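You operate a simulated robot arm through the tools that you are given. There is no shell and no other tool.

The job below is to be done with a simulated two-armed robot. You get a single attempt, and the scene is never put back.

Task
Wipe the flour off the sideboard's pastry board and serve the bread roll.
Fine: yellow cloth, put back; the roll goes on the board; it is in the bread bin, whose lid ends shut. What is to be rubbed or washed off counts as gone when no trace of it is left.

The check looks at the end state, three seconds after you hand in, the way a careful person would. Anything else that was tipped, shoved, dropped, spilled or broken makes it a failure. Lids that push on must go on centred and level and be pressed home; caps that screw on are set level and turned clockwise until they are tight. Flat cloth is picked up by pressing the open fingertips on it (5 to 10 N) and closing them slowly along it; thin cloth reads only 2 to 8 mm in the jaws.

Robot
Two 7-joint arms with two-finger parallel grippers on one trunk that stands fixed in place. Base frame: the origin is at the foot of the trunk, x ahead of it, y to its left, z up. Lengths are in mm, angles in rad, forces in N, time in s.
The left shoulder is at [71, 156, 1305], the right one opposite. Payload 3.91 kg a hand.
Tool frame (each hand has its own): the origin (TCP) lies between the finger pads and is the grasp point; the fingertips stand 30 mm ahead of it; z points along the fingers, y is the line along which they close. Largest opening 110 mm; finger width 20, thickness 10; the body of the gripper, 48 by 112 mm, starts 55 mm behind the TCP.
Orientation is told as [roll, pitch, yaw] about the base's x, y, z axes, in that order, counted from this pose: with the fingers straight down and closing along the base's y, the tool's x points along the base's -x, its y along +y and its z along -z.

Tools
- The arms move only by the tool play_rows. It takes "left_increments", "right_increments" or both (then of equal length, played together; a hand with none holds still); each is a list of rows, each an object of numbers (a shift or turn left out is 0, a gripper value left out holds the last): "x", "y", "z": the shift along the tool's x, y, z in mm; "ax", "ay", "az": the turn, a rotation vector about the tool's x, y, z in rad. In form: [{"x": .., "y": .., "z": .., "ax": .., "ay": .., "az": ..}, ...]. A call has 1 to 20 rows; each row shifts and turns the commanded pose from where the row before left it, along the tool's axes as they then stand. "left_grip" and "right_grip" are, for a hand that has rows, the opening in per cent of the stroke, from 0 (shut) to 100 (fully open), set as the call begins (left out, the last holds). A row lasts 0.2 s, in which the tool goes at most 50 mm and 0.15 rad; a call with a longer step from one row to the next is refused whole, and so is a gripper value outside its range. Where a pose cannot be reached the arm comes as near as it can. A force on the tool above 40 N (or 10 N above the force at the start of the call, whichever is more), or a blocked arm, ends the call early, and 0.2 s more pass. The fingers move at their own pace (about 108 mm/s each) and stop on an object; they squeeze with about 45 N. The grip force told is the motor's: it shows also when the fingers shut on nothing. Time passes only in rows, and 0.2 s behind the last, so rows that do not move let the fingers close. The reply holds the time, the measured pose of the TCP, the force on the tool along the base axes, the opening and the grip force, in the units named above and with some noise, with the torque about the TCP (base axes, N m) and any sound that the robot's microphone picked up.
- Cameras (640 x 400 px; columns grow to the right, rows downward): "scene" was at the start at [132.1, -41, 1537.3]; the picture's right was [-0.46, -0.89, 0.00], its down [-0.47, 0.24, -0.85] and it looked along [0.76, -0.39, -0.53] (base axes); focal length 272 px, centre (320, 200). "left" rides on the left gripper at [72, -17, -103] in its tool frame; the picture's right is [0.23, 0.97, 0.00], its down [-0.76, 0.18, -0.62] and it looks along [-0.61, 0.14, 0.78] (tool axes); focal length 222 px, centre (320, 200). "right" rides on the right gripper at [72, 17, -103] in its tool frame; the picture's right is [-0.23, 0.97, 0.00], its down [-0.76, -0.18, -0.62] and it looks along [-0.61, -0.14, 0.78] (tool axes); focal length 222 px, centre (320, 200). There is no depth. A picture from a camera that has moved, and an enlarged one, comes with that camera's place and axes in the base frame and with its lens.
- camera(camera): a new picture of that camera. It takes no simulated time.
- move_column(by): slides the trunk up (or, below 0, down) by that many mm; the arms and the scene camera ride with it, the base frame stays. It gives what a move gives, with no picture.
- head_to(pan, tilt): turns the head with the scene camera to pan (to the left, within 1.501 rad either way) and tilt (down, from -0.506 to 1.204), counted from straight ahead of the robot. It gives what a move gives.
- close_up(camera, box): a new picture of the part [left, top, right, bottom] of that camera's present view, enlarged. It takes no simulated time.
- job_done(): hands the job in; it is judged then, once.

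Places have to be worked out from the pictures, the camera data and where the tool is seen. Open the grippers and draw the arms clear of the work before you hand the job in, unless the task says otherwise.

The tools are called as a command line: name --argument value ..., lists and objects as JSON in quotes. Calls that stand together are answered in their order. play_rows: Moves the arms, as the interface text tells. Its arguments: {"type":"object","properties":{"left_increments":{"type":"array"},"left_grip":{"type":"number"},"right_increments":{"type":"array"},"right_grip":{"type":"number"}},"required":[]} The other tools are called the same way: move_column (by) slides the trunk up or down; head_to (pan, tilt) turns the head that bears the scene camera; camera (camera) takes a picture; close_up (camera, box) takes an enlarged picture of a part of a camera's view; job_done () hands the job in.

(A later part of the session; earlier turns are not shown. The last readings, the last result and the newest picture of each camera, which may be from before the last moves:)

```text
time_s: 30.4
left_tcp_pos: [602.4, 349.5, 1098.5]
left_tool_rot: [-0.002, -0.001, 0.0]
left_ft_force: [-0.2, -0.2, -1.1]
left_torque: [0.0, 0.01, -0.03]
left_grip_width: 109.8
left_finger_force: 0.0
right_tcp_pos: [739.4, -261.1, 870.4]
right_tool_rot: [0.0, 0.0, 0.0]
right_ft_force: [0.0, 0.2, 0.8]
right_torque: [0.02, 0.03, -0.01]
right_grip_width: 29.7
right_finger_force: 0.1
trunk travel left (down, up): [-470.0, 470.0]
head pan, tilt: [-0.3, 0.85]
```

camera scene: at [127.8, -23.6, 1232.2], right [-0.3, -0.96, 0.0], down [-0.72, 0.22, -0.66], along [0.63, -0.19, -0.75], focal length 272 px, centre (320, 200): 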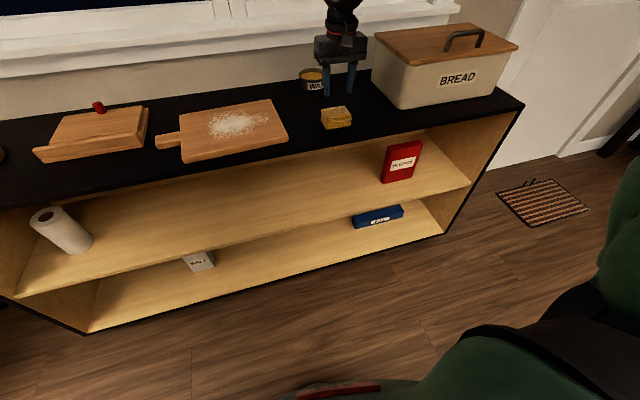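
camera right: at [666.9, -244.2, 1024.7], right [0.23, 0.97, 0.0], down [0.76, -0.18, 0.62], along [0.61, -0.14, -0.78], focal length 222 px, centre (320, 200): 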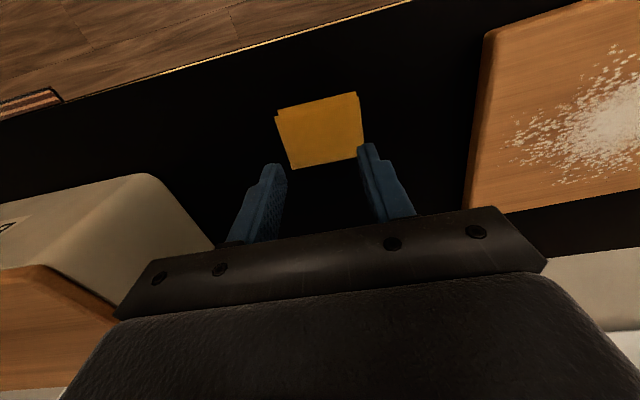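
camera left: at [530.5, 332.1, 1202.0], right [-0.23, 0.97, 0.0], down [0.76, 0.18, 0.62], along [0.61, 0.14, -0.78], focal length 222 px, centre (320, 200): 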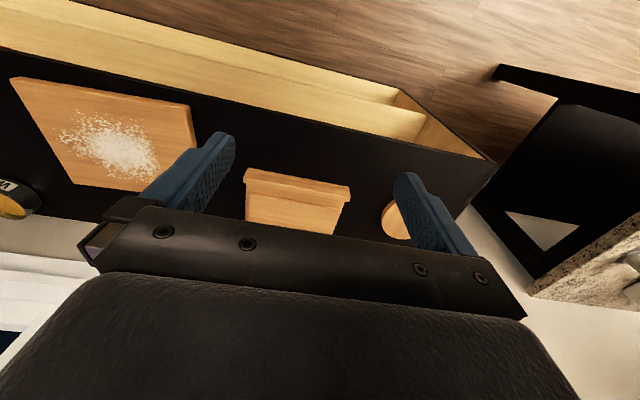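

Pressing from above only slides on a stiff pad, so a side grip is still the natural hold. I'll reopen, go down beside it again a little lower, and this time close fully and lift very slowly, watching the width.

play_rows --right_increments '[{"z": -10}, {}, {}, {}]' --right_grip 100

play_rows --right_increments '[{"z": 12}, {"z": 12}, {"z": 12}, {"z": 10}, {}]'

play_rows --right_increments '[{}, {}, {}]' --right_grip 60

close_up --camera "right" --box '[200, 50, 440, 200]'

close_up --camera "scene" --box '[280, 60, 408, 140]'

```text
time_s: 31.4
left_tcp_pos: [601.0, 350.4, 1100.4]
left_tool_rot: [0.001, 0.0, 0.001]
left_ft_force: [-0.6, -0.5, 0.1]
left_torque: [0.03, 0.02, 0.02]
left_grip_width: 110.0
left_finger_force: 0.1
right_tcp_pos: [737.5, -260.5, 880.7]
right_tool_rot: [0.0, -0.001, -0.001]
right_ft_force: [0.3, -0.1, 0.1]
right_torque: [0.03, 0.03, 0.01]
right_grip_width: 109.9
right_finger_force: 0.1
trunk travel left (down, up): [-470.0, 470.0]
head pan, tilt: [-0.3, 0.85]
```

```text
time_s: 32.6
left_tcp_pos: [601.0, 349.8, 1099.4]
left_tool_rot: [-0.001, 0.001, -0.001]
left_ft_force: [0.5, 0.1, 0.1]
left_torque: [0.01, 0.0, 0.01]
left_grip_width: 109.8
left_finger_force: 0.1
right_tcp_pos: [738.5, -260.9, 833.1]
right_tool_rot: [0.0, 0.0, 0.0]
right_ft_force: [0.1, 0.1, 0.7]
right_torque: [-0.02, 0.04, 0.02]
right_grip_width: 109.8
right_finger_force: 0.1
trunk travel left (down, up): [-470.0, 470.0]
head pan, tilt: [-0.3, 0.85]
```

```text
time_s: 33.4
left_tcp_pos: [602.0, 349.7, 1100.3]
left_tool_rot: [0.001, 0.001, 0.0]
left_ft_force: [0.1, 0.0, -1.1]
left_torque: [0.0, 0.04, 0.01]
left_grip_width: 109.9
left_finger_force: 0.0
right_tcp_pos: [738.0, -261.0, 833.7]
right_tool_rot: [-0.001, 0.0, -0.002]
right_ft_force: [0.1, 0.2, -0.3]
right_torque: [-0.04, 0.02, -0.03]
right_grip_width: 74.2
right_finger_force: 45.0
trunk travel left (down, up): [-470.0, 470.0]
head pan, tilt: [-0.3, 0.85]
```

```text
2.67 times, centred on (320, 125) of right
camera zoom: at [666.1, -243.5, 938.3], right [0.23, 0.97, 0.0], down [0.76, -0.18, 0.62], along [0.61, -0.14, -0.78], focal length 592 px, centre (320, 400)
```

zoom: 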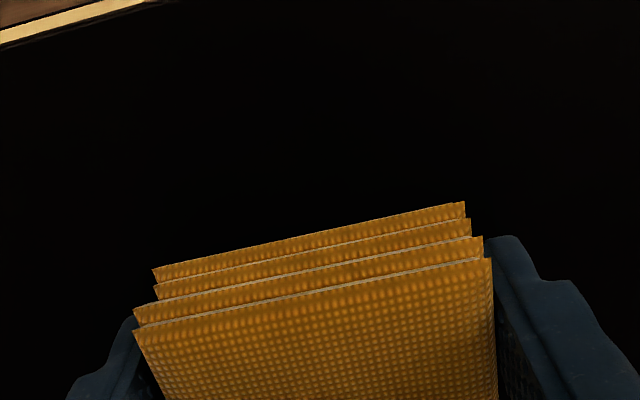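

```text
5.00 times, centred on (344, 100) of scene
camera zoom: at [126.9, -22.9, 1232.4], right [-0.3, -0.96, 0.0], down [-0.72, 0.22, -0.66], along [0.63, -0.2, -0.75], focal length 1359 px, centre (200, 700)
```

zoom: 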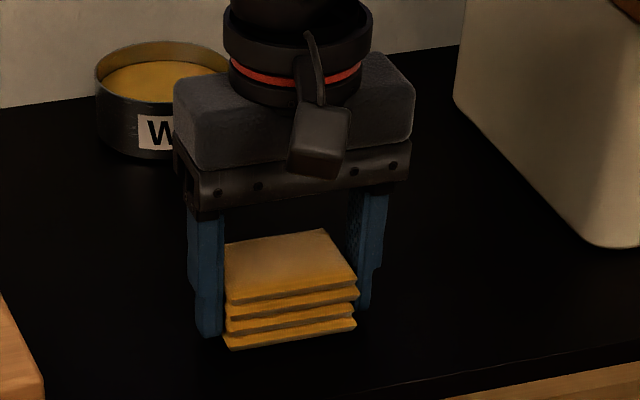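

Well seated, 74.2 mm wide with 45 N. I'll tell the fingers to close fully and then lift 2 mm at a time.

play_rows --right_increments '[{}, {}, {}]' --right_grip 0

play_rows --right_increments '[{"z": -2}, {"z": -2}, {}]'

close_up --camera "scene" --box '[280, 60, 408, 140]'

```text
time_s: 34.2
left_tcp_pos: [601.7, 350.6, 1099.7]
left_tool_rot: [0.001, 0.0, 0.0]
left_ft_force: [-0.1, -1.0, -0.3]
left_torque: [0.02, -0.01, -0.01]
left_grip_width: 109.8
left_finger_force: 0.0
right_tcp_pos: [738.9, -261.1, 832.6]
right_tool_rot: [0.0, 0.0, -0.001]
right_ft_force: [0.4, -0.2, 0.0]
right_torque: [-0.03, 0.01, -0.03]
right_grip_width: 74.2
right_finger_force: 45.2
trunk travel left (down, up): [-470.0, 470.0]
head pan, tilt: [-0.3, 0.85]
```

```text
time_s: 35.0
left_tcp_pos: [600.9, 349.0, 1099.8]
left_tool_rot: [0.0, 0.001, 0.0]
left_ft_force: [0.5, 0.3, 0.0]
left_torque: [0.01, -0.02, 0.01]
left_grip_width: 110.0
left_finger_force: 0.1
right_tcp_pos: [739.7, -261.9, 838.3]
right_tool_rot: [0.001, 0.0, 0.002]
right_ft_force: [0.1, 0.1, -0.5]
right_torque: [-0.01, -0.01, 0.03]
right_grip_width: 74.2
right_finger_force: 45.3
trunk travel left (down, up): [-470.0, 470.0]
head pan, tilt: [-0.3, 0.85]
```

```text
5.00 times, centred on (344, 100) of scene
camera zoom: at [126.9, -22.9, 1232.4], right [-0.3, -0.96, 0.0], down [-0.72, 0.22, -0.66], along [0.63, -0.2, -0.75], focal length 1359 px, centre (200, 700)
```

zoom: 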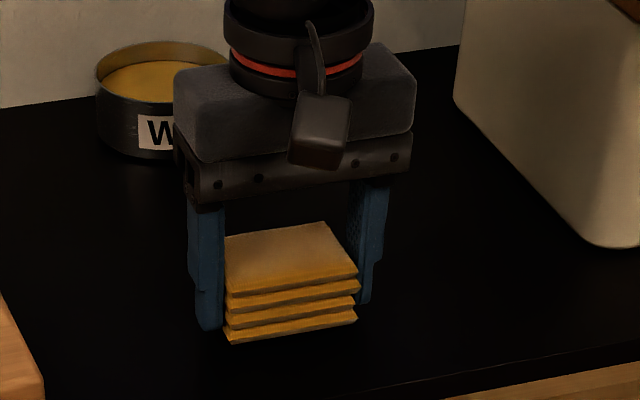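

The pad is rising with the jaws this time. I'll carry on lifting gently.

play_rows --right_increments '[{"z": -3}, {"z": -4}, {"z": -4}, {"z": -4}, {}]'

play_rows --right_increments '[{"z": -4}, {"z": -5}, {"z": -5}, {"z": -5}, {"z": -5}, {"z": -5}, {}]'

close_up --camera "scene" --box '[280, 60, 408, 140]'

camera --camera "right"

```text
time_s: 36.2
left_tcp_pos: [602.6, 348.6, 1100.9]
left_tool_rot: [0.0, -0.001, 0.0]
left_ft_force: [-0.3, -0.5, -0.4]
left_torque: [-0.03, 0.01, 0.03]
left_grip_width: 110.1
left_finger_force: 0.3
right_tcp_pos: [739.1, -260.7, 852.9]
right_tool_rot: [0.0, 0.001, 0.0]
right_ft_force: [0.1, 0.4, -1.2]
right_torque: [-0.01, 0.02, 0.0]
right_grip_width: 74.0
right_finger_force: 45.0
trunk travel left (down, up): [-470.0, 470.0]
head pan, tilt: [-0.3, 0.85]
```

```text
time_s: 37.8
left_tcp_pos: [601.4, 349.4, 1100.2]
left_tool_rot: [-0.001, 0.0, -0.001]
left_ft_force: [0.1, 0.9, -0.1]
left_torque: [0.02, -0.01, -0.03]
left_grip_width: 109.7
left_finger_force: 0.1
right_tcp_pos: [739.3, -260.3, 882.4]
right_tool_rot: [0.003, -0.001, -0.001]
right_ft_force: [-0.7, -0.4, -0.9]
right_torque: [-0.03, -0.01, 0.0]
right_grip_width: 74.0
right_finger_force: 44.9
trunk travel left (down, up): [-470.0, 470.0]
head pan, tilt: [-0.3, 0.85]
```

```text
5.00 times, centred on (344, 100) of scene
camera zoom: at [127.0, -23.0, 1232.4], right [-0.3, -0.96, 0.0], down [-0.72, 0.22, -0.66], along [0.63, -0.2, -0.75], focal length 1359 px, centre (200, 700)
```

zoom: 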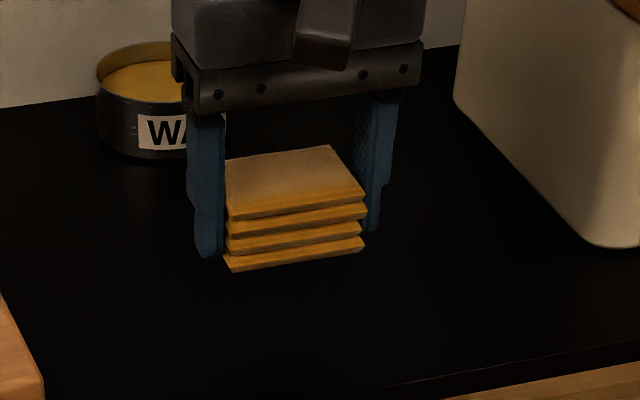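

```text
taken
camera right: at [666.1, -243.4, 986.2], right [0.23, 0.97, 0.0], down [0.76, -0.18, 0.62], along [0.61, -0.14, -0.78], focal length 222 px, centre (320, 200)
```

right: 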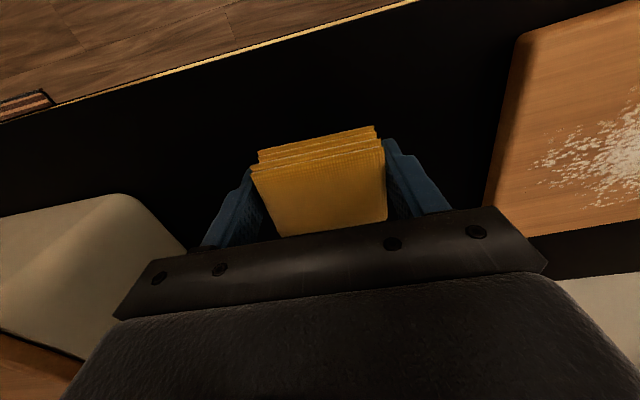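

The cloth is held firmly, with its underside about 2–3 mm below the fingertips. The flour covers roughly x 720–875, y -95–90, so I'll carry the cloth gently over to the board.

play_rows --right_increments '[{"z": -5}, {"x": -1, "y": 5}, {"x": -2, "y": 10}, {"x": -3, "y": 15}, {"x": -3, "y": 15}, {"x": -3, "y": 15}, {"x": -3, "y": 15}, {"x": -3, "y": 15}, {"x": -3, "y": 15}, {"x": -3, "y": 15}, {"x": -3, "y": 15}, {"x": -3, "y": 15}, {"x": -3, "y": 15}, {"x": -2, "y": 15}, {"x": -1, "y": 10}, {"y": 5}, {}]'

camera --camera "scene"

camera --camera "right"

```text
time_s: 41.4
left_tcp_pos: [601.8, 348.7, 1099.3]
left_tool_rot: [-0.001, 0.001, 0.0]
left_ft_force: [0.7, -0.2, 0.2]
left_torque: [0.0, 0.01, 0.02]
left_grip_width: 110.0
left_finger_force: 0.0
right_tcp_pos: [759.3, -92.3, 896.4]
right_tool_rot: [0.003, 0.0, 0.001]
right_ft_force: [0.1, 0.5, -0.6]
right_torque: [0.05, -0.01, -0.03]
right_grip_width: 74.1
right_finger_force: 44.9
right hand out of reach, approached as far as the arm can: row 13, 14, 15, 16
trunk travel left (down, up): [-470.0, 470.0]
head pan, tilt: [-0.3, 0.85]
```

```text
taken
camera scene: at [127.0, -22.9, 1232.4], right [-0.3, -0.96, 0.0], down [-0.72, 0.22, -0.66], along [0.63, -0.2, -0.75], focal length 272 px, centre (320, 200)
```

scene: 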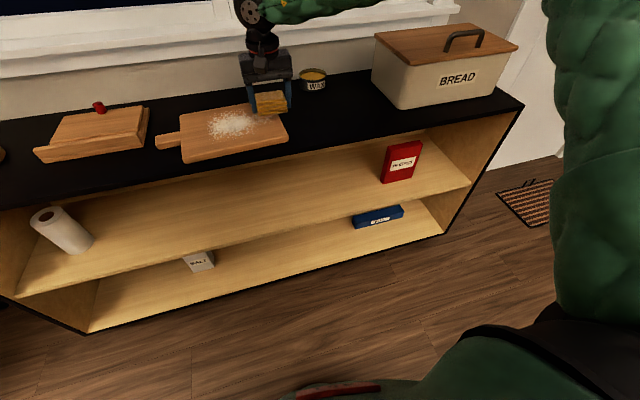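

```text
taken
camera right: at [685.8, -75.4, 999.2], right [0.23, 0.97, 0.0], down [0.76, -0.18, 0.62], along [0.61, -0.14, -0.78], focal length 222 px, centre (320, 200)
```

right: 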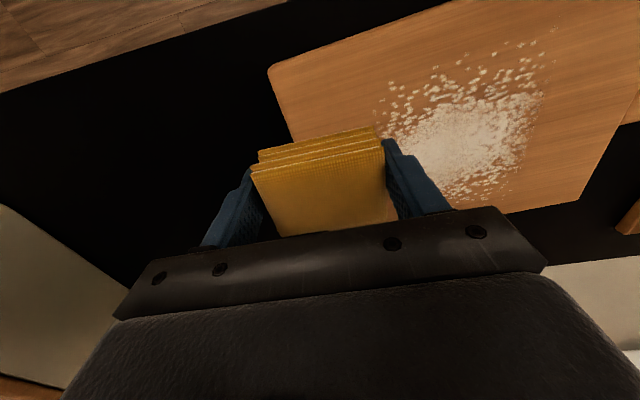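

The right arm stalls at (759,-92), which looks like a joint limit rather than distance. I'll turn the tool about its vertical axis to see whether that frees it; the commanded spot is still (775,-60).

play_rows --right_increments '[{"az": -0.1}, {"az": -0.1}, {"az": -0.1}, {}]'

```text
time_s: 42.4
left_tcp_pos: [603.1, 351.4, 1098.8]
left_tool_rot: [0.001, 0.0, -0.002]
left_ft_force: [-0.5, -0.1, 0.5]
left_torque: [-0.01, 0.02, -0.01]
left_grip_width: 109.6
left_finger_force: 0.1
right_tcp_pos: [759.1, -92.5, 895.0]
right_tool_rot: [0.0, -0.001, 0.301]
right_ft_force: [0.8, 0.6, -0.6]
right_torque: [0.03, 0.0, 0.0]
right_grip_width: 74.1
right_finger_force: 45.6
trunk travel left (down, up): [-470.0, 470.0]
head pan, tilt: [-0.3, 0.85]
```

Turning the wrist made no difference, so the limit lies in the shoulder or elbow. I'll tilt the head up to see how the right arm is posed.

head_to --pan -0.6 --tilt 0.25

camera --camera "scene"

```text
time_s: 43.4
left_tcp_pos: [601.1, 349.6, 1099.9]
left_tool_rot: [0.0, 0.0, -0.001]
left_ft_force: [0.3, -0.2, 0.0]
left_torque: [0.0, -0.02, 0.01]
left_grip_width: 110.0
left_finger_force: 0.0
right_tcp_pos: [758.3, -92.2, 895.3]
right_tool_rot: [-0.002, -0.001, 0.3]
right_ft_force: [0.1, 0.4, -0.9]
right_torque: [-0.01, -0.05, -0.03]
right_grip_width: 74.2
right_finger_force: 44.9
trunk travel left (down, up): [-470.0, 470.0]
head pan, tilt: [-0.6, 0.25]
```

```text
taken
camera scene: at [129.4, -52.5, 1285.4], right [-0.56, -0.83, 0.0], down [-0.21, 0.14, -0.97], along [0.8, -0.55, -0.25], focal length 272 px, centre (320, 200)
```

scene: 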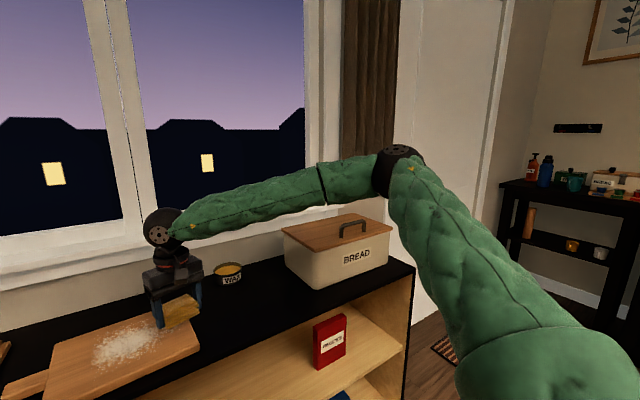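

The elbow sits high and far out to the right, and the reach limits so far go with the hand being well below the shoulder. I'll raise the hand 150 mm and lower the trunk 150 mm, so the shoulder sits nearer working height.

play_rows --right_increments '[{"z": -8}, {"z": -15}, {"z": -18}, {"z": -18}, {"z": -18}, {"z": -18}, {"z": -18}, {"z": -18}, {"z": -14}, {"z": -5}, {}]' --left_increments '[{}, {"z": -15}, {"z": -15}, {"z": -15}, {"z": -15}, {"z": -15}, {"z": -15}, {"z": -15}, {"z": -15}, {}, {}]'

move_column --by -150

camera --camera "scene"

```text
time_s: 45.8
left_tcp_pos: [601.0, 348.6, 1220.0]
left_tool_rot: [0.0, -0.001, 0.001]
left_ft_force: [-0.1, 0.1, -0.1]
left_torque: [0.04, 0.01, 0.0]
left_grip_width: 110.1
left_finger_force: 0.0
right_tcp_pos: [757.6, -93.1, 1044.6]
right_tool_rot: [0.001, -0.002, 0.301]
right_ft_force: [0.0, -0.6, -0.4]
right_torque: [-0.04, 0.02, -0.02]
right_grip_width: 74.1
right_finger_force: 45.0
trunk travel left (down, up): [-470.0, 470.0]
head pan, tilt: [-0.6, 0.25]
```

```text
time_s: 47.5
left_tcp_pos: [602.0, 350.9, 1069.6]
left_tool_rot: [0.0, -0.001, 0.001]
left_ft_force: [0.1, 1.1, 0.1]
left_torque: [0.01, -0.01, 0.01]
left_grip_width: 110.0
left_finger_force: 0.0
right_tcp_pos: [760.1, -92.6, 895.2]
right_tool_rot: [0.002, 0.0, 0.301]
right_ft_force: [0.2, -0.4, -0.8]
right_torque: [0.03, 0.01, 0.04]
right_grip_width: 74.2
right_finger_force: 44.9
trunk travel left (down, up): [-320.0, 620.0]
head pan, tilt: [-0.6, 0.25]
```

```text
taken
camera scene: at [129.0, -52.6, 1135.7], right [-0.56, -0.83, 0.0], down [-0.2, 0.14, -0.97], along [0.8, -0.55, -0.25], focal length 272 px, centre (320, 200)
```

scene: 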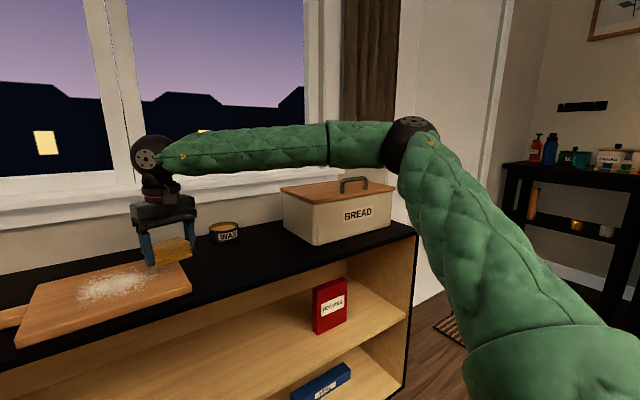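

The shoulder is lower now with the hand still at (760,-92,895). I'll test whether it can move further left.

play_rows --right_increments '[{"az": 0.1, "y": 5}, {"az": 0.1, "y": 10}, {"az": 0.1, "y": 10}, {"y": 10}, {"y": 10}, {"y": 5}, {}]'

```text
time_s: 49.1
left_tcp_pos: [601.0, 349.5, 1069.4]
left_tool_rot: [-0.001, 0.001, 0.0]
left_ft_force: [0.7, -0.5, 0.4]
left_torque: [-0.02, 0.01, 0.01]
left_grip_width: 110.1
left_finger_force: 0.1
right_tcp_pos: [739.5, -67.3, 893.9]
right_tool_rot: [0.0, 0.0, 0.001]
right_ft_force: [-0.5, 0.2, -0.7]
right_torque: [-0.01, 0.01, 0.0]
right_grip_width: 74.1
right_finger_force: 45.1
right hand out of reach, approached as far as the arm can: row 3, 4, 5, 6
trunk travel left (down, up): [-320.0, 620.0]
head pan, tilt: [-0.6, 0.25]
```

The wrist-turn test earlier was not valid, because the command had already reset to the stalled pose. I'll turn the tool +0.6 about the vertical first and then move left and forward.

play_rows --right_increments '[{"az": -0.12}, {"az": -0.12}, {"az": -0.12}, {"az": -0.12}, {"az": -0.12}, {"x": -5.6, "y": 8.3}, {"x": -5.6, "y": 8.3}, {"x": -5.6, "y": 8.3}, {"x": -5.6, "y": 8.3}, {}]'

```text
time_s: 51.3
left_tcp_pos: [602.4, 350.4, 1068.1]
left_tool_rot: [0.001, 0.0, 0.002]
left_ft_force: [-0.1, -0.7, -0.3]
left_torque: [0.0, 0.02, 0.02]
left_grip_width: 109.9
left_finger_force: 0.0
right_tcp_pos: [716.0, -55.6, 896.5]
right_tool_rot: [0.001, 0.0, 0.6]
right_ft_force: [0.7, 0.3, -0.8]
right_torque: [-0.01, 0.0, -0.01]
right_grip_width: 74.1
right_finger_force: 44.6
right hand out of reach, approached as far as the arm can: row 6, 7, 8, 9
trunk travel left (down, up): [-320.0, 620.0]
head pan, tilt: [-0.6, 0.25]
```

Turning that way made it worse, so the opposite turn should help. I'll go to yaw about -0.8 and try again.

play_rows --right_increments '[{"az": 0.14}, {"az": 0.14}, {"az": 0.14}, {"az": 0.14}, {"az": 0.14}, {"az": 0.14}, {"az": 0.14}, {"az": 0.14}, {"az": 0.14}, {"az": 0.14}, {}]'

play_rows --right_increments '[{"x": -0.2, "y": 14.1}, {"x": -0.2, "y": 14.1}, {"x": -0.2, "y": 14.1}, {"x": -0.2, "y": 14.1}, {}]'

```text
time_s: 53.7
left_tcp_pos: [602.8, 350.0, 1068.9]
left_tool_rot: [0.001, 0.0, 0.002]
left_ft_force: [-0.2, -0.6, -0.2]
left_torque: [0.0, 0.02, 0.0]
left_grip_width: 110.2
left_finger_force: 0.1
right_tcp_pos: [717.4, -55.9, 896.2]
right_tool_rot: [0.001, 0.001, -0.801]
right_ft_force: [-0.4, -0.2, -0.6]
right_torque: [-0.02, 0.0, 0.02]
right_grip_width: 74.1
right_finger_force: 45.0
trunk travel left (down, up): [-320.0, 620.0]
head pan, tilt: [-0.6, 0.25]
```

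```text
time_s: 54.9
left_tcp_pos: [602.8, 351.3, 1070.1]
left_tool_rot: [-0.001, 0.0, 0.001]
left_ft_force: [-0.5, -0.1, 0.3]
left_torque: [0.01, -0.01, 0.01]
left_grip_width: 110.2
left_finger_force: 0.1
right_tcp_pos: [717.6, -55.6, 896.1]
right_tool_rot: [-0.001, 0.002, -0.8]
right_ft_force: [-0.4, -1.1, -1.3]
right_torque: [-0.02, -0.01, -0.01]
right_grip_width: 74.3
right_finger_force: 45.6
right hand out of reach, approached as far as the arm can: row 1, 2, 3, 4
trunk travel left (down, up): [-320.0, 620.0]
head pan, tilt: [-0.6, 0.25]
```

Still stuck, so the limit may depend on the arm's posture. I'll back out to the right, set the tool straight, go further forward and then try moving inward along x≈830, mirroring the left hand's start pose.

play_rows --right_increments '[{"az": -0.13}, {"az": -0.13}, {"az": -0.13}, {"az": -0.13}, {"az": -0.14}, {"az": -0.14}, {"y": -12}, {"y": -15}, {"y": -15}, {"y": -15}, {"y": -15}, {"y": -15}, {"y": -10}, {}]'

play_rows --right_increments '[{"x": -10}, {"x": -15}, {"x": -15}, {"x": -15}, {"x": -15}, {"x": -15}, {"x": -15}, {"x": -10}, {}]'

play_rows --right_increments '[{"y": 8}, {"y": 15}, {"y": 15}, {"y": 15}, {"y": 15}, {"y": 15}, {"y": 12}, {}]'

```text
time_s: 57.9
left_tcp_pos: [602.7, 349.6, 1069.6]
left_tool_rot: [0.0, 0.0, -0.001]
left_ft_force: [1.5, -0.6, 0.5]
left_torque: [-0.01, -0.02, 0.02]
left_grip_width: 109.8
left_finger_force: 0.1
right_tcp_pos: [718.3, -153.7, 895.8]
right_tool_rot: [0.0, 0.0, 0.001]
right_ft_force: [-0.2, -0.3, -0.2]
right_torque: [0.0, -0.01, 0.01]
right_grip_width: 74.3
right_finger_force: 44.4
trunk travel left (down, up): [-320.0, 620.0]
head pan, tilt: [-0.6, 0.25]
```

```text
time_s: 59.9
left_tcp_pos: [601.5, 350.7, 1069.3]
left_tool_rot: [0.0, -0.001, 0.0]
left_ft_force: [-0.1, -0.4, -0.3]
left_torque: [0.0, -0.02, 0.02]
left_grip_width: 109.9
left_finger_force: 0.1
right_tcp_pos: [828.5, -154.0, 895.6]
right_tool_rot: [0.001, 0.001, -0.001]
right_ft_force: [-0.6, 0.2, -0.8]
right_torque: [-0.02, -0.01, -0.05]
right_grip_width: 74.3
right_finger_force: 45.5
trunk travel left (down, up): [-320.0, 620.0]
head pan, tilt: [-0.6, 0.25]
```

```text
time_s: 61.7
left_tcp_pos: [602.2, 350.7, 1069.1]
left_tool_rot: [0.001, 0.0, 0.001]
left_ft_force: [-0.4, -0.3, 0.4]
left_torque: [-0.02, 0.0, 0.0]
left_grip_width: 109.8
left_finger_force: 0.1
right_tcp_pos: [794.9, -101.2, 893.1]
right_tool_rot: [0.001, 0.0, -0.001]
right_ft_force: [-1.1, -0.3, -0.9]
right_torque: [-0.02, 0.01, -0.05]
right_grip_width: 74.2
right_finger_force: 45.2
right hand out of reach, approached as far as the arm can: row 3, 4, 5, 6, 7
trunk travel left (down, up): [-320.0, 620.0]
head pan, tilt: [-0.6, 0.25]
```

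The boundary points fit a circle of about 520 mm around a fixed elbow near (480,-520), so a shoulder joint is holding the elbow out. I'll look at the left arm's posture for comparison.

head_to --pan 0.8 --tilt 0.2

camera --camera "scene"

head_to --pan -0.8 --tilt 0.2

camera --camera "scene"

```text
time_s: 63.3
left_tcp_pos: [601.9, 350.2, 1069.7]
left_tool_rot: [0.001, 0.001, -0.001]
left_ft_force: [0.4, -0.2, 0.3]
left_torque: [-0.02, 0.03, -0.04]
left_grip_width: 109.8
left_finger_force: 0.1
right_tcp_pos: [795.6, -101.4, 893.1]
right_tool_rot: [0.003, 0.001, 0.001]
right_ft_force: [-1.4, 1.2, -0.9]
right_torque: [0.01, 0.03, 0.02]
right_grip_width: 74.1
right_finger_force: 44.8
trunk travel left (down, up): [-320.0, 620.0]
head pan, tilt: [0.799, 0.201]
```

```text
taken
camera scene: at [117.2, 67.0, 1140.1], right [0.72, -0.7, 0.0], down [-0.14, -0.14, -0.98], along [0.68, 0.7, -0.2], focal length 272 px, centre (320, 200)
```

scene: 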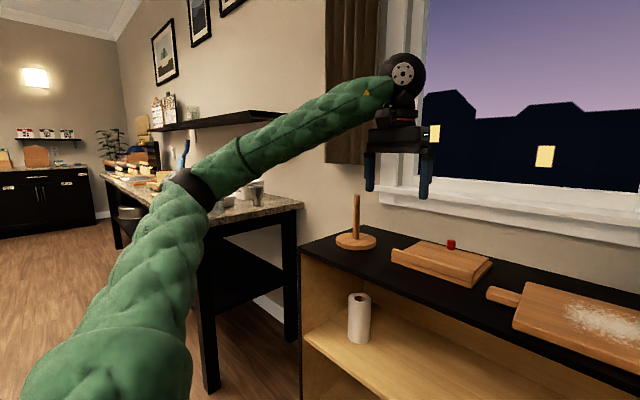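

```text
time_s: 64.9
left_tcp_pos: [601.8, 349.8, 1068.7]
left_tool_rot: [0.001, 0.001, 0.001]
left_ft_force: [-0.7, -0.6, -0.1]
left_torque: [0.01, 0.01, -0.01]
left_grip_width: 110.1
left_finger_force: 0.1
right_tcp_pos: [795.8, -101.8, 893.4]
right_tool_rot: [0.001, -0.001, 0.002]
right_ft_force: [0.4, 0.3, -1.4]
right_torque: [-0.01, 0.0, 0.03]
right_grip_width: 73.8
right_finger_force: 45.1
trunk travel left (down, up): [-320.0, 620.0]
head pan, tilt: [-0.799, 0.201]
```

```text
taken
camera scene: at [117.2, -66.5, 1140.1], right [-0.72, -0.7, 0.0], down [-0.14, 0.14, -0.98], along [0.68, -0.7, -0.2], focal length 272 px, centre (320, 200)
```

scene: 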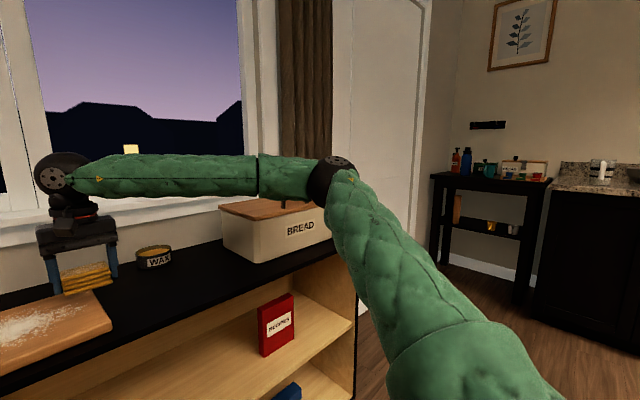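

The left arm reached well inward at the start, so I'll test it as the wiping hand. First I'll back the right hand and its cloth out to the right, then send the left over the board at a safe height.

play_rows --right_increments '[{"y": -10}, {"y": -15}, {"y": -18}, {"y": -18}, {"y": -18}, {"y": -18}, {"y": -18}, {"y": -18}, {"y": -18}, {"y": -18}, {"y": -12}, {}]' --left_increments '[{"x": -18, "y": -25, "z": 5}, {"x": -18, "y": -25, "z": 5}, {"x": -18, "y": -25, "z": 5}, {"x": -18, "y": -25, "z": 5}, {"x": -18, "y": -25, "z": 5}, {"x": -18, "y": -25, "z": 5}, {"x": -18, "y": -25, "z": 5}, {"x": -18, "y": -25, "z": 5}, {"x": -18, "y": -25, "z": 5}, {"x": -18, "y": -25, "z": 5}, {"x": -18, "y": -25, "z": 5}, {}]'

play_rows --left_increments '[{"y": -20}, {"y": -20}, {"y": -20}, {"y": -20}, {"y": -20}, {"y": -20}, {"y": -20}, {"y": -20}, {}]'

```text
time_s: 67.5
left_tcp_pos: [800.0, 75.7, 1015.6]
left_tool_rot: [-0.001, 0.0, -0.001]
left_ft_force: [0.0, 0.2, 0.0]
left_torque: [0.0, 0.0, 0.0]
left_grip_width: 109.9
left_finger_force: 0.0
right_tcp_pos: [794.4, -281.8, 893.7]
right_tool_rot: [0.0, -0.002, 0.002]
right_ft_force: [0.3, 0.8, 0.5]
right_torque: [0.01, 0.01, 0.01]
right_grip_width: 74.2
right_finger_force: 45.0
trunk travel left (down, up): [-320.0, 620.0]
head pan, tilt: [-0.799, 0.201]
```

```text
time_s: 69.5
left_tcp_pos: [800.2, -85.1, 1014.5]
left_tool_rot: [0.001, 0.001, -0.001]
left_ft_force: [-0.3, 0.9, -0.4]
left_torque: [-0.01, 0.0, -0.03]
left_grip_width: 109.8
left_finger_force: 0.1
right_tcp_pos: [794.8, -281.5, 893.0]
right_tool_rot: [-0.001, 0.001, 0.0]
right_ft_force: [-0.1, 0.0, -0.4]
right_torque: [0.02, 0.03, -0.03]
right_grip_width: 74.2
right_finger_force: 45.1
trunk travel left (down, up): [-320.0, 620.0]
head pan, tilt: [-0.799, 0.201]
```

The left arm reaches (800,-85) freely. I'll test it lower down at the same spot.

play_rows --left_increments '[{"z": 20}, {"z": 20}, {"z": 20}, {"z": 20}, {"z": 20}, {"z": 10}, {}]'

```text
time_s: 71.1
left_tcp_pos: [800.2, -84.0, 903.5]
left_tool_rot: [0.0, 0.0, -0.001]
left_ft_force: [0.1, 0.4, -0.3]
left_torque: [-0.04, -0.01, -0.01]
left_grip_width: 110.1
left_finger_force: 0.1
right_tcp_pos: [794.8, -283.0, 893.1]
right_tool_rot: [0.001, -0.001, 0.0]
right_ft_force: [0.3, 0.9, 0.6]
right_torque: [0.0, 0.04, -0.02]
right_grip_width: 73.9
right_finger_force: 44.9
trunk travel left (down, up): [-320.0, 620.0]
head pan, tilt: [-0.799, 0.201]
```

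The left arm works down to z 903 here, so it will do the wiping. The right hand will set the cloth down at its home spot and withdraw while the left waits clear.

play_rows --left_increments '[{"z": -10}, {"y": 20, "z": -10}, {"y": 20, "z": -10}, {"y": 20, "z": -10}, {"y": 20, "z": -10}, {"y": 20}, {"y": 20}, {"y": 20}]' --right_increments '[{"x": 5, "y": 2}, {"x": 10, "y": 4}, {"x": 10, "y": 4}, {"x": 10, "y": 4}, {"x": 10, "y": 4}, {"x": 7, "y": 3}, {"x": 4}, {}]'

play_rows --right_increments '[{"z": 8}, {"z": 10}, {"z": 10}, {"z": 10}, {"z": 8}, {"z": 5}, {"z": 3}, {}]'

```text
time_s: 72.9
left_tcp_pos: [799.1, 55.2, 954.3]
left_tool_rot: [0.0, 0.0, -0.001]
left_ft_force: [-0.1, 0.5, 0.1]
left_torque: [0.01, 0.0, 0.02]
left_grip_width: 110.0
left_finger_force: 0.0
right_tcp_pos: [738.8, -260.8, 892.4]
right_tool_rot: [0.0, -0.001, 0.001]
right_ft_force: [0.1, 0.4, -0.6]
right_torque: [-0.03, 0.0, -0.01]
right_grip_width: 74.1
right_finger_force: 45.2
trunk travel left (down, up): [-320.0, 620.0]
head pan, tilt: [-0.799, 0.201]
```

```text
time_s: 74.7
left_tcp_pos: [799.8, 55.0, 954.3]
left_tool_rot: [0.0, 0.0, -0.001]
left_ft_force: [-0.3, -0.3, 0.8]
left_torque: [-0.02, -0.02, 0.04]
left_grip_width: 110.1
left_finger_force: 0.0
right_tcp_pos: [739.6, -260.7, 838.5]
right_tool_rot: [0.002, -0.001, -0.001]
right_ft_force: [0.0, -0.2, -0.9]
right_torque: [0.02, 0.02, 0.01]
right_grip_width: 73.8
right_finger_force: 45.2
trunk travel left (down, up): [-320.0, 620.0]
head pan, tilt: [-0.799, 0.201]
```

play_rows --right_increments '[{"z": 2}, {"z": 1.5}, {}]'

play_rows --right_increments '[{"z": 1}, {"z": 1}, {}]'

```text
time_s: 75.5
left_tcp_pos: [800.1, 56.9, 953.4]
left_tool_rot: [-0.001, 0.003, 0.001]
left_ft_force: [-0.6, -1.1, -0.8]
left_torque: [0.01, 0.01, 0.0]
left_grip_width: 110.0
left_finger_force: 0.1
right_tcp_pos: [738.9, -261.1, 834.3]
right_tool_rot: [0.001, 0.0, 0.0]
right_ft_force: [0.2, 0.9, -0.4]
right_torque: [0.03, 0.05, -0.01]
right_grip_width: 74.1
right_finger_force: 45.0
trunk travel left (down, up): [-320.0, 620.0]
head pan, tilt: [-0.799, 0.201]
```

```text
time_s: 76.3
left_tcp_pos: [799.7, 55.6, 955.4]
left_tool_rot: [0.0, 0.0, -0.001]
left_ft_force: [0.6, -0.4, -0.5]
left_torque: [0.01, -0.01, 0.06]
left_grip_width: 110.2
left_finger_force: 0.0
right_tcp_pos: [738.7, -262.0, 832.9]
right_tool_rot: [0.001, 0.0, -0.001]
right_ft_force: [1.7, -0.3, 6.1]
right_torque: [-0.01, -0.09, -0.01]
right_grip_width: 74.0
right_finger_force: 44.5
trunk travel left (down, up): [-320.0, 620.0]
head pan, tilt: [-0.799, 0.201]
```

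The cloth touches down at TCP z≈833. I'll release it, back the right hand up and swing it away to the right, and turn the head back to the cloth.

play_rows --right_increments '[{}, {}, {}]' --right_grip 100

play_rows --right_increments '[{"z": -10}, {"z": -20}, {"z": -30}, {"z": -40}, {"z": -40}, {"x": 15, "y": -20, "z": -40}, {"x": 20, "y": -30, "z": -20}, {"x": 20, "y": -40}, {"x": 20, "y": -40}, {"x": 20, "y": -40}, {}]'

head_to --pan -0.2 --tilt 0.6

camera --camera "scene"

camera --camera "left"

```text
time_s: 77.1
left_tcp_pos: [799.5, 56.2, 953.4]
left_tool_rot: [-0.002, -0.001, 0.001]
left_ft_force: [0.4, -0.8, -0.3]
left_torque: [0.04, 0.03, 0.0]
left_grip_width: 110.0
left_finger_force: 0.1
right_tcp_pos: [738.1, -260.8, 832.1]
right_tool_rot: [0.0, -0.001, -0.001]
right_ft_force: [-0.5, 0.3, 0.1]
right_torque: [0.03, -0.01, -0.01]
right_grip_width: 110.2
right_finger_force: 0.1
trunk travel left (down, up): [-320.0, 620.0]
head pan, tilt: [-0.799, 0.201]
```

```text
time_s: 79.5
left_tcp_pos: [800.0, 56.8, 954.1]
left_tool_rot: [-0.002, 0.002, 0.001]
left_ft_force: [-0.2, -0.6, 0.4]
left_torque: [-0.02, -0.02, 0.01]
left_grip_width: 109.8
left_finger_force: 0.0
right_tcp_pos: [643.4, -431.8, 1033.0]
right_tool_rot: [-0.002, -0.001, 0.001]
right_ft_force: [-0.2, 0.0, 0.1]
right_torque: [-0.01, -0.03, -0.02]
right_grip_width: 110.0
right_finger_force: 0.0
trunk travel left (down, up): [-320.0, 620.0]
head pan, tilt: [-0.799, 0.201]
```

```text
time_s: 80.5
left_tcp_pos: [800.5, 56.0, 954.9]
left_tool_rot: [0.0, 0.0, 0.0]
left_ft_force: [0.3, -0.5, 0.5]
left_torque: [0.02, -0.01, 0.01]
left_grip_width: 110.2
left_finger_force: 0.1
right_tcp_pos: [644.3, -432.9, 1033.6]
right_tool_rot: [0.001, 0.0, 0.0]
right_ft_force: [0.2, -0.3, -0.3]
right_torque: [-0.01, 0.01, 0.01]
right_grip_width: 110.0
right_finger_force: 0.0
trunk travel left (down, up): [-320.0, 620.0]
head pan, tilt: [-0.201, 0.6]
```

```text
taken
camera scene: at [138.7, -17.8, 1103.4], right [-0.2, -0.98, 0.0], down [-0.55, 0.11, -0.83], along [0.81, -0.17, -0.56], focal length 272 px, centre (320, 200)
```

scene: 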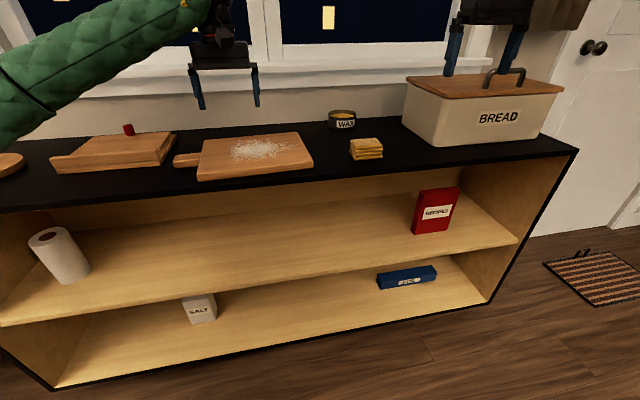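

```text
taken
camera left: at [727.8, 38.1, 1056.3], right [-0.23, 0.97, 0.0], down [0.76, 0.18, 0.62], along [0.61, 0.14, -0.78], focal length 222 px, centre (320, 200)
```

left: 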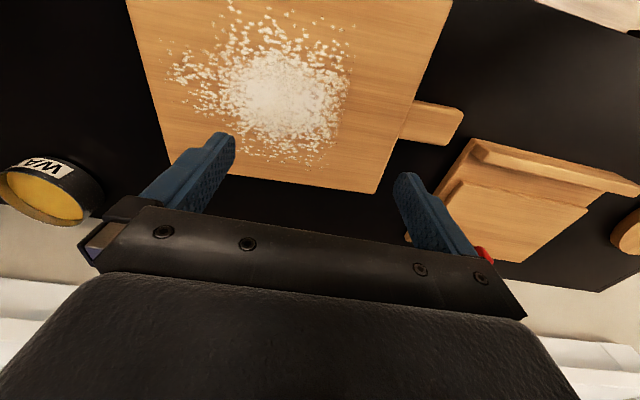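

The cloth is back at home. I'll send the left hand to it at a safe height and see whether it can get there.

play_rows --left_increments '[{"x": 3.8, "y": -10, "z": 2}, {"x": 3.8, "y": -20, "z": 2}, {"x": 3.8, "y": -20, "z": 2}, {"x": 3.8, "y": -20, "z": 2}, {"x": 3.8, "y": -20, "z": 2}, {"x": 3.8, "y": -20, "z": 2}, {"x": 3.8, "y": -20, "z": 2}, {"x": 3.8, "y": -20, "z": 2}, {"x": 3.8, "y": -20, "z": 2}, {"x": 3.8, "y": -20, "z": 2}, {"x": 3.8, "y": -20, "z": 2}, {"x": 3.8, "y": -20, "z": 2}, {"x": 3.8, "y": -20, "z": 2}, {"x": 3.8, "y": -20, "z": 2}, {"x": 3.8, "y": -20, "z": 2}, {"x": 3.8, "y": -20, "z": 2}, {"y": -8}, {}]' --right_increments '[{"y": -20}, {"y": -20}, {"y": -20}, {"y": -20}, {}, {}, {}, {}, {}, {}, {}, {}, {}, {}, {}, {}, {}, {}]'

camera --camera "left"

camera --camera "scene"

```text
time_s: 84.3
left_tcp_pos: [739.0, -263.5, 922.2]
left_tool_rot: [0.0, 0.0, -0.001]
left_ft_force: [-0.1, -0.4, 0.3]
left_torque: [-0.02, 0.02, -0.02]
left_grip_width: 110.3
left_finger_force: 0.1
right_tcp_pos: [643.2, -512.1, 1033.1]
right_tool_rot: [0.0, -0.001, 0.001]
right_ft_force: [-0.5, 1.0, -0.9]
right_torque: [0.03, -0.05, -0.01]
right_grip_width: 109.8
right_finger_force: 0.0
trunk travel left (down, up): [-320.0, 620.0]
head pan, tilt: [-0.201, 0.6]
```

```text
taken
camera left: at [667.4, -280.8, 1024.4], right [-0.23, 0.97, 0.0], down [0.76, 0.18, 0.62], along [0.61, 0.14, -0.78], focal length 222 px, centre (320, 200)
```

left: 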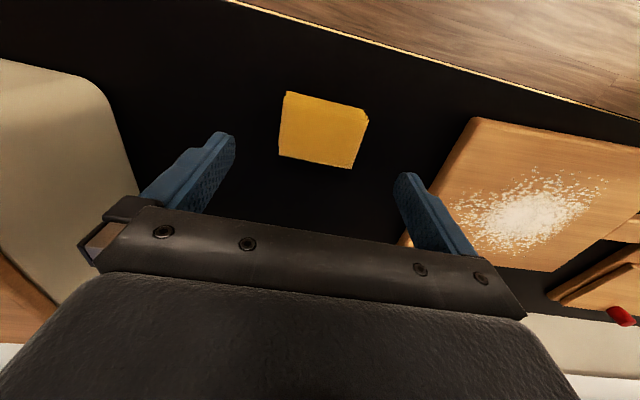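

```text
taken
camera scene: at [138.7, -17.8, 1103.3], right [-0.2, -0.98, 0.0], down [-0.55, 0.11, -0.82], along [0.81, -0.16, -0.57], focal length 272 px, centre (320, 200)
```

scene: 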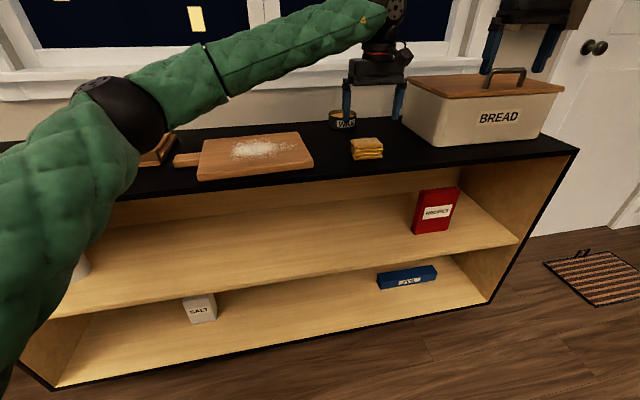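

The left hand reaches the cloth and is centred on it at (740,-263). I'll descend straddling it and close.

play_rows --left_increments '[{"z": 15}, {"z": 15}, {"z": 15}, {"z": 15}, {"z": 12}, {"z": 8}, {"z": 5}, {}]' --left_grip 100

play_rows --left_increments '[{"z": 1.5}, {"z": 1}, {}]'

close_up --camera "scene" --box '[310, 90, 438, 170]'

```text
time_s: 86.1
left_tcp_pos: [737.9, -263.3, 837.2]
left_tool_rot: [0.0, 0.001, 0.0]
left_ft_force: [0.1, -0.2, -1.1]
left_torque: [-0.02, -0.01, -0.02]
left_grip_width: 110.1
left_finger_force: 0.1
right_tcp_pos: [642.3, -511.2, 1033.8]
right_tool_rot: [0.001, 0.001, 0.001]
right_ft_force: [0.0, -0.2, 0.7]
right_torque: [-0.03, 0.03, -0.02]
right_grip_width: 110.1
right_finger_force: 0.0
trunk travel left (down, up): [-320.0, 620.0]
head pan, tilt: [-0.201, 0.6]
```

```text
time_s: 86.9
left_tcp_pos: [739.0, -262.4, 833.6]
left_tool_rot: [0.001, 0.001, 0.003]
left_ft_force: [-0.1, 0.2, 0.6]
left_torque: [0.04, -0.01, -0.01]
left_grip_width: 110.1
left_finger_force: 0.1
right_tcp_pos: [645.2, -511.8, 1033.0]
right_tool_rot: [0.0, 0.0, -0.002]
right_ft_force: [-0.2, -0.7, 0.0]
right_torque: [0.01, 0.0, -0.06]
right_grip_width: 110.2
right_finger_force: 0.1
trunk travel left (down, up): [-320.0, 620.0]
head pan, tilt: [-0.201, 0.6]
```

```text
5.00 times, centred on (374, 130) of scene
camera zoom: at [138.7, -17.9, 1103.3], right [-0.2, -0.98, 0.0], down [-0.55, 0.11, -0.82], along [0.81, -0.16, -0.57], focal length 1359 px, centre (50, 550)
```

zoom: 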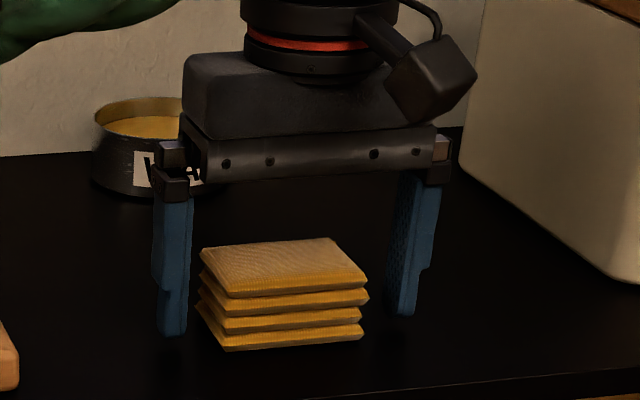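

The jaws straddle the cloth well. I'll raise 1.5 mm so it stands proud of the tips, close, and lift slowly.

play_rows --left_increments '[{"z": -1.5}, {}, {}, {}]' --left_grip 60

play_rows --left_increments '[{}, {}]' --left_grip 0

play_rows --left_increments '[{"z": -2}, {"z": -3}, {"z": -4}, {"z": -5}, {"z": -6}, {"z": -6}, {"z": -6}, {"z": -6}, {"z": -6}, {"z": -6}, {"z": -4}, {}]'

camera --camera "left"

close_up --camera "scene" --box '[310, 70, 438, 150]'

```text
time_s: 87.9
left_tcp_pos: [739.3, -264.0, 836.2]
left_tool_rot: [0.0, -0.001, 0.0]
left_ft_force: [-0.9, -0.2, 0.6]
left_torque: [-0.04, 0.05, -0.02]
left_grip_width: 74.2
left_finger_force: 44.9
right_tcp_pos: [643.4, -512.0, 1032.3]
right_tool_rot: [0.001, 0.0, -0.001]
right_ft_force: [-0.8, -0.3, 0.2]
right_torque: [0.02, -0.02, 0.02]
right_grip_width: 110.1
right_finger_force: 0.2
trunk travel left (down, up): [-320.0, 620.0]
head pan, tilt: [-0.201, 0.6]
```

```text
time_s: 88.5
left_tcp_pos: [739.7, -263.8, 836.2]
left_tool_rot: [0.0, 0.001, 0.002]
left_ft_force: [0.7, 0.0, -0.6]
left_torque: [-0.01, -0.02, -0.01]
left_grip_width: 73.9
left_finger_force: 44.9
right_tcp_pos: [643.6, -512.2, 1032.0]
right_tool_rot: [0.0, 0.001, 0.0]
right_ft_force: [0.0, 0.6, -0.6]
right_torque: [0.01, 0.0, -0.02]
right_grip_width: 110.1
right_finger_force: 0.0
trunk travel left (down, up): [-320.0, 620.0]
head pan, tilt: [-0.201, 0.6]
```

```text
time_s: 91.1
left_tcp_pos: [738.2, -263.7, 889.8]
left_tool_rot: [-0.001, 0.0, -0.001]
left_ft_force: [0.0, -0.7, -0.4]
left_torque: [0.04, -0.01, -0.02]
left_grip_width: 74.0
left_finger_force: 45.0
right_tcp_pos: [643.7, -511.1, 1031.6]
right_tool_rot: [0.001, 0.002, 0.001]
right_ft_force: [0.0, -0.6, -0.4]
right_torque: [-0.01, 0.03, -0.01]
right_grip_width: 109.9
right_finger_force: 0.1
trunk travel left (down, up): [-320.0, 620.0]
head pan, tilt: [-0.201, 0.6]
```

```text
taken
camera left: at [667.1, -280.5, 992.8], right [-0.23, 0.97, 0.0], down [0.76, 0.18, 0.62], along [0.61, 0.14, -0.78], focal length 222 px, centre (320, 200)
```

left: 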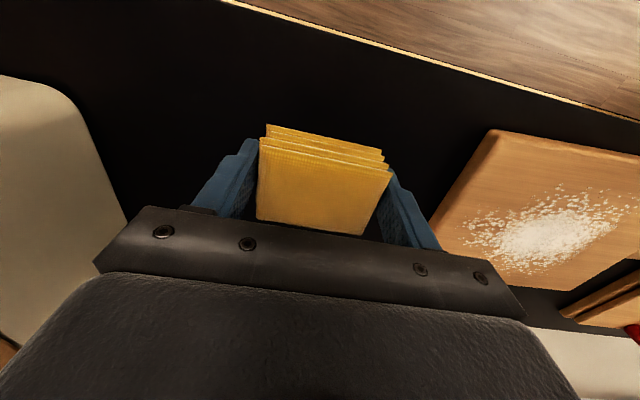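

```text
5.00 times, centred on (374, 110) of scene
camera zoom: at [138.8, -17.9, 1103.3], right [-0.2, -0.98, 0.0], down [-0.55, 0.11, -0.82], along [0.81, -0.16, -0.57], focal length 1359 px, centre (50, 650)
```

zoom: 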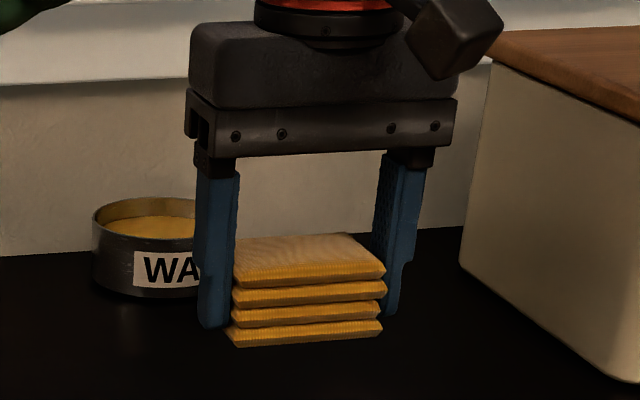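

The cloth is firmly held by the left hand (home TCP 739,-264,836; the cloth bottom is 35 mm below the TCP). I'll carry it over the board's near right part and then lower it to contact.

play_rows --left_increments '[{"y": 6}, {"y": 12}, {"y": 14}, {"y": 14}, {"y": 14}, {"y": 14}, {"y": 14}, {"y": 14}, {"y": 14}, {"y": 14}, {"y": 14}, {"y": 14}, {"y": 14}, {"y": 12}, {"x": 5, "y": 7}, {}]'

play_rows --left_increments '[{"z": 8}, {"z": 8}, {"z": 6}, {"z": 3}, {}]'

camera --camera "left"

close_up --camera "scene" --box '[160, 80, 352, 200]'

```text
time_s: 94.5
left_tcp_pos: [734.8, -72.6, 890.1]
left_tool_rot: [-0.001, 0.0, -0.001]
left_ft_force: [0.6, 0.0, -1.1]
left_torque: [-0.01, -0.01, -0.05]
left_grip_width: 74.1
left_finger_force: 45.9
right_tcp_pos: [643.8, -512.6, 1033.7]
right_tool_rot: [-0.001, -0.001, 0.0]
right_ft_force: [0.4, -0.4, -0.1]
right_torque: [0.0, -0.02, 0.0]
right_grip_width: 109.9
right_finger_force: 0.0
trunk travel left (down, up): [-320.0, 620.0]
head pan, tilt: [-0.201, 0.6]
```

```text
time_s: 95.7
left_tcp_pos: [734.4, -73.1, 865.1]
left_tool_rot: [-0.001, 0.0, -0.001]
left_ft_force: [0.4, 0.3, -1.0]
left_torque: [-0.01, -0.05, -0.02]
left_grip_width: 73.9
left_finger_force: 45.2
right_tcp_pos: [643.5, -509.7, 1033.6]
right_tool_rot: [0.0, 0.001, -0.002]
right_ft_force: [0.5, -0.6, 0.6]
right_torque: [0.02, -0.02, 0.01]
right_grip_width: 110.3
right_finger_force: 0.2
trunk travel left (down, up): [-320.0, 620.0]
head pan, tilt: [-0.201, 0.6]
```

```text
taken
camera left: at [662.0, -90.0, 967.2], right [-0.23, 0.97, 0.0], down [0.76, 0.18, 0.62], along [0.61, 0.14, -0.78], focal length 222 px, centre (320, 200)
```

left: 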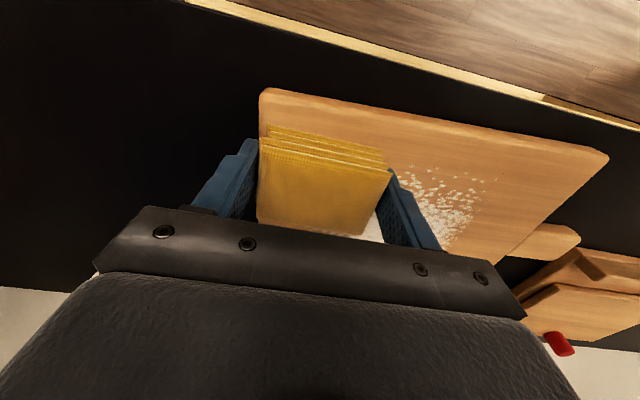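

```text
3.33 times, centred on (256, 140) of scene
camera zoom: at [138.7, -17.8, 1103.3], right [-0.2, -0.98, 0.0], down [-0.55, 0.11, -0.82], along [0.81, -0.16, -0.57], focal length 906 px, centre (533, 400)
```

zoom: 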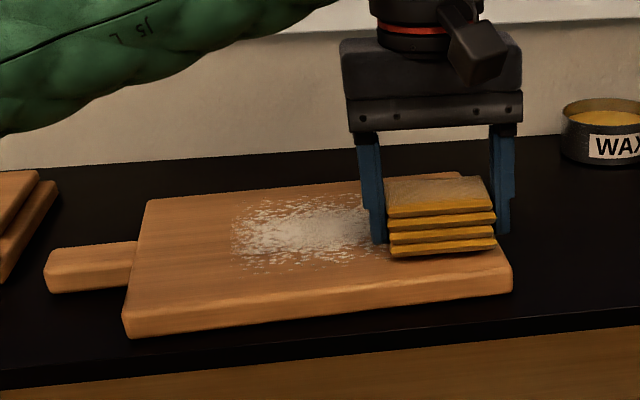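

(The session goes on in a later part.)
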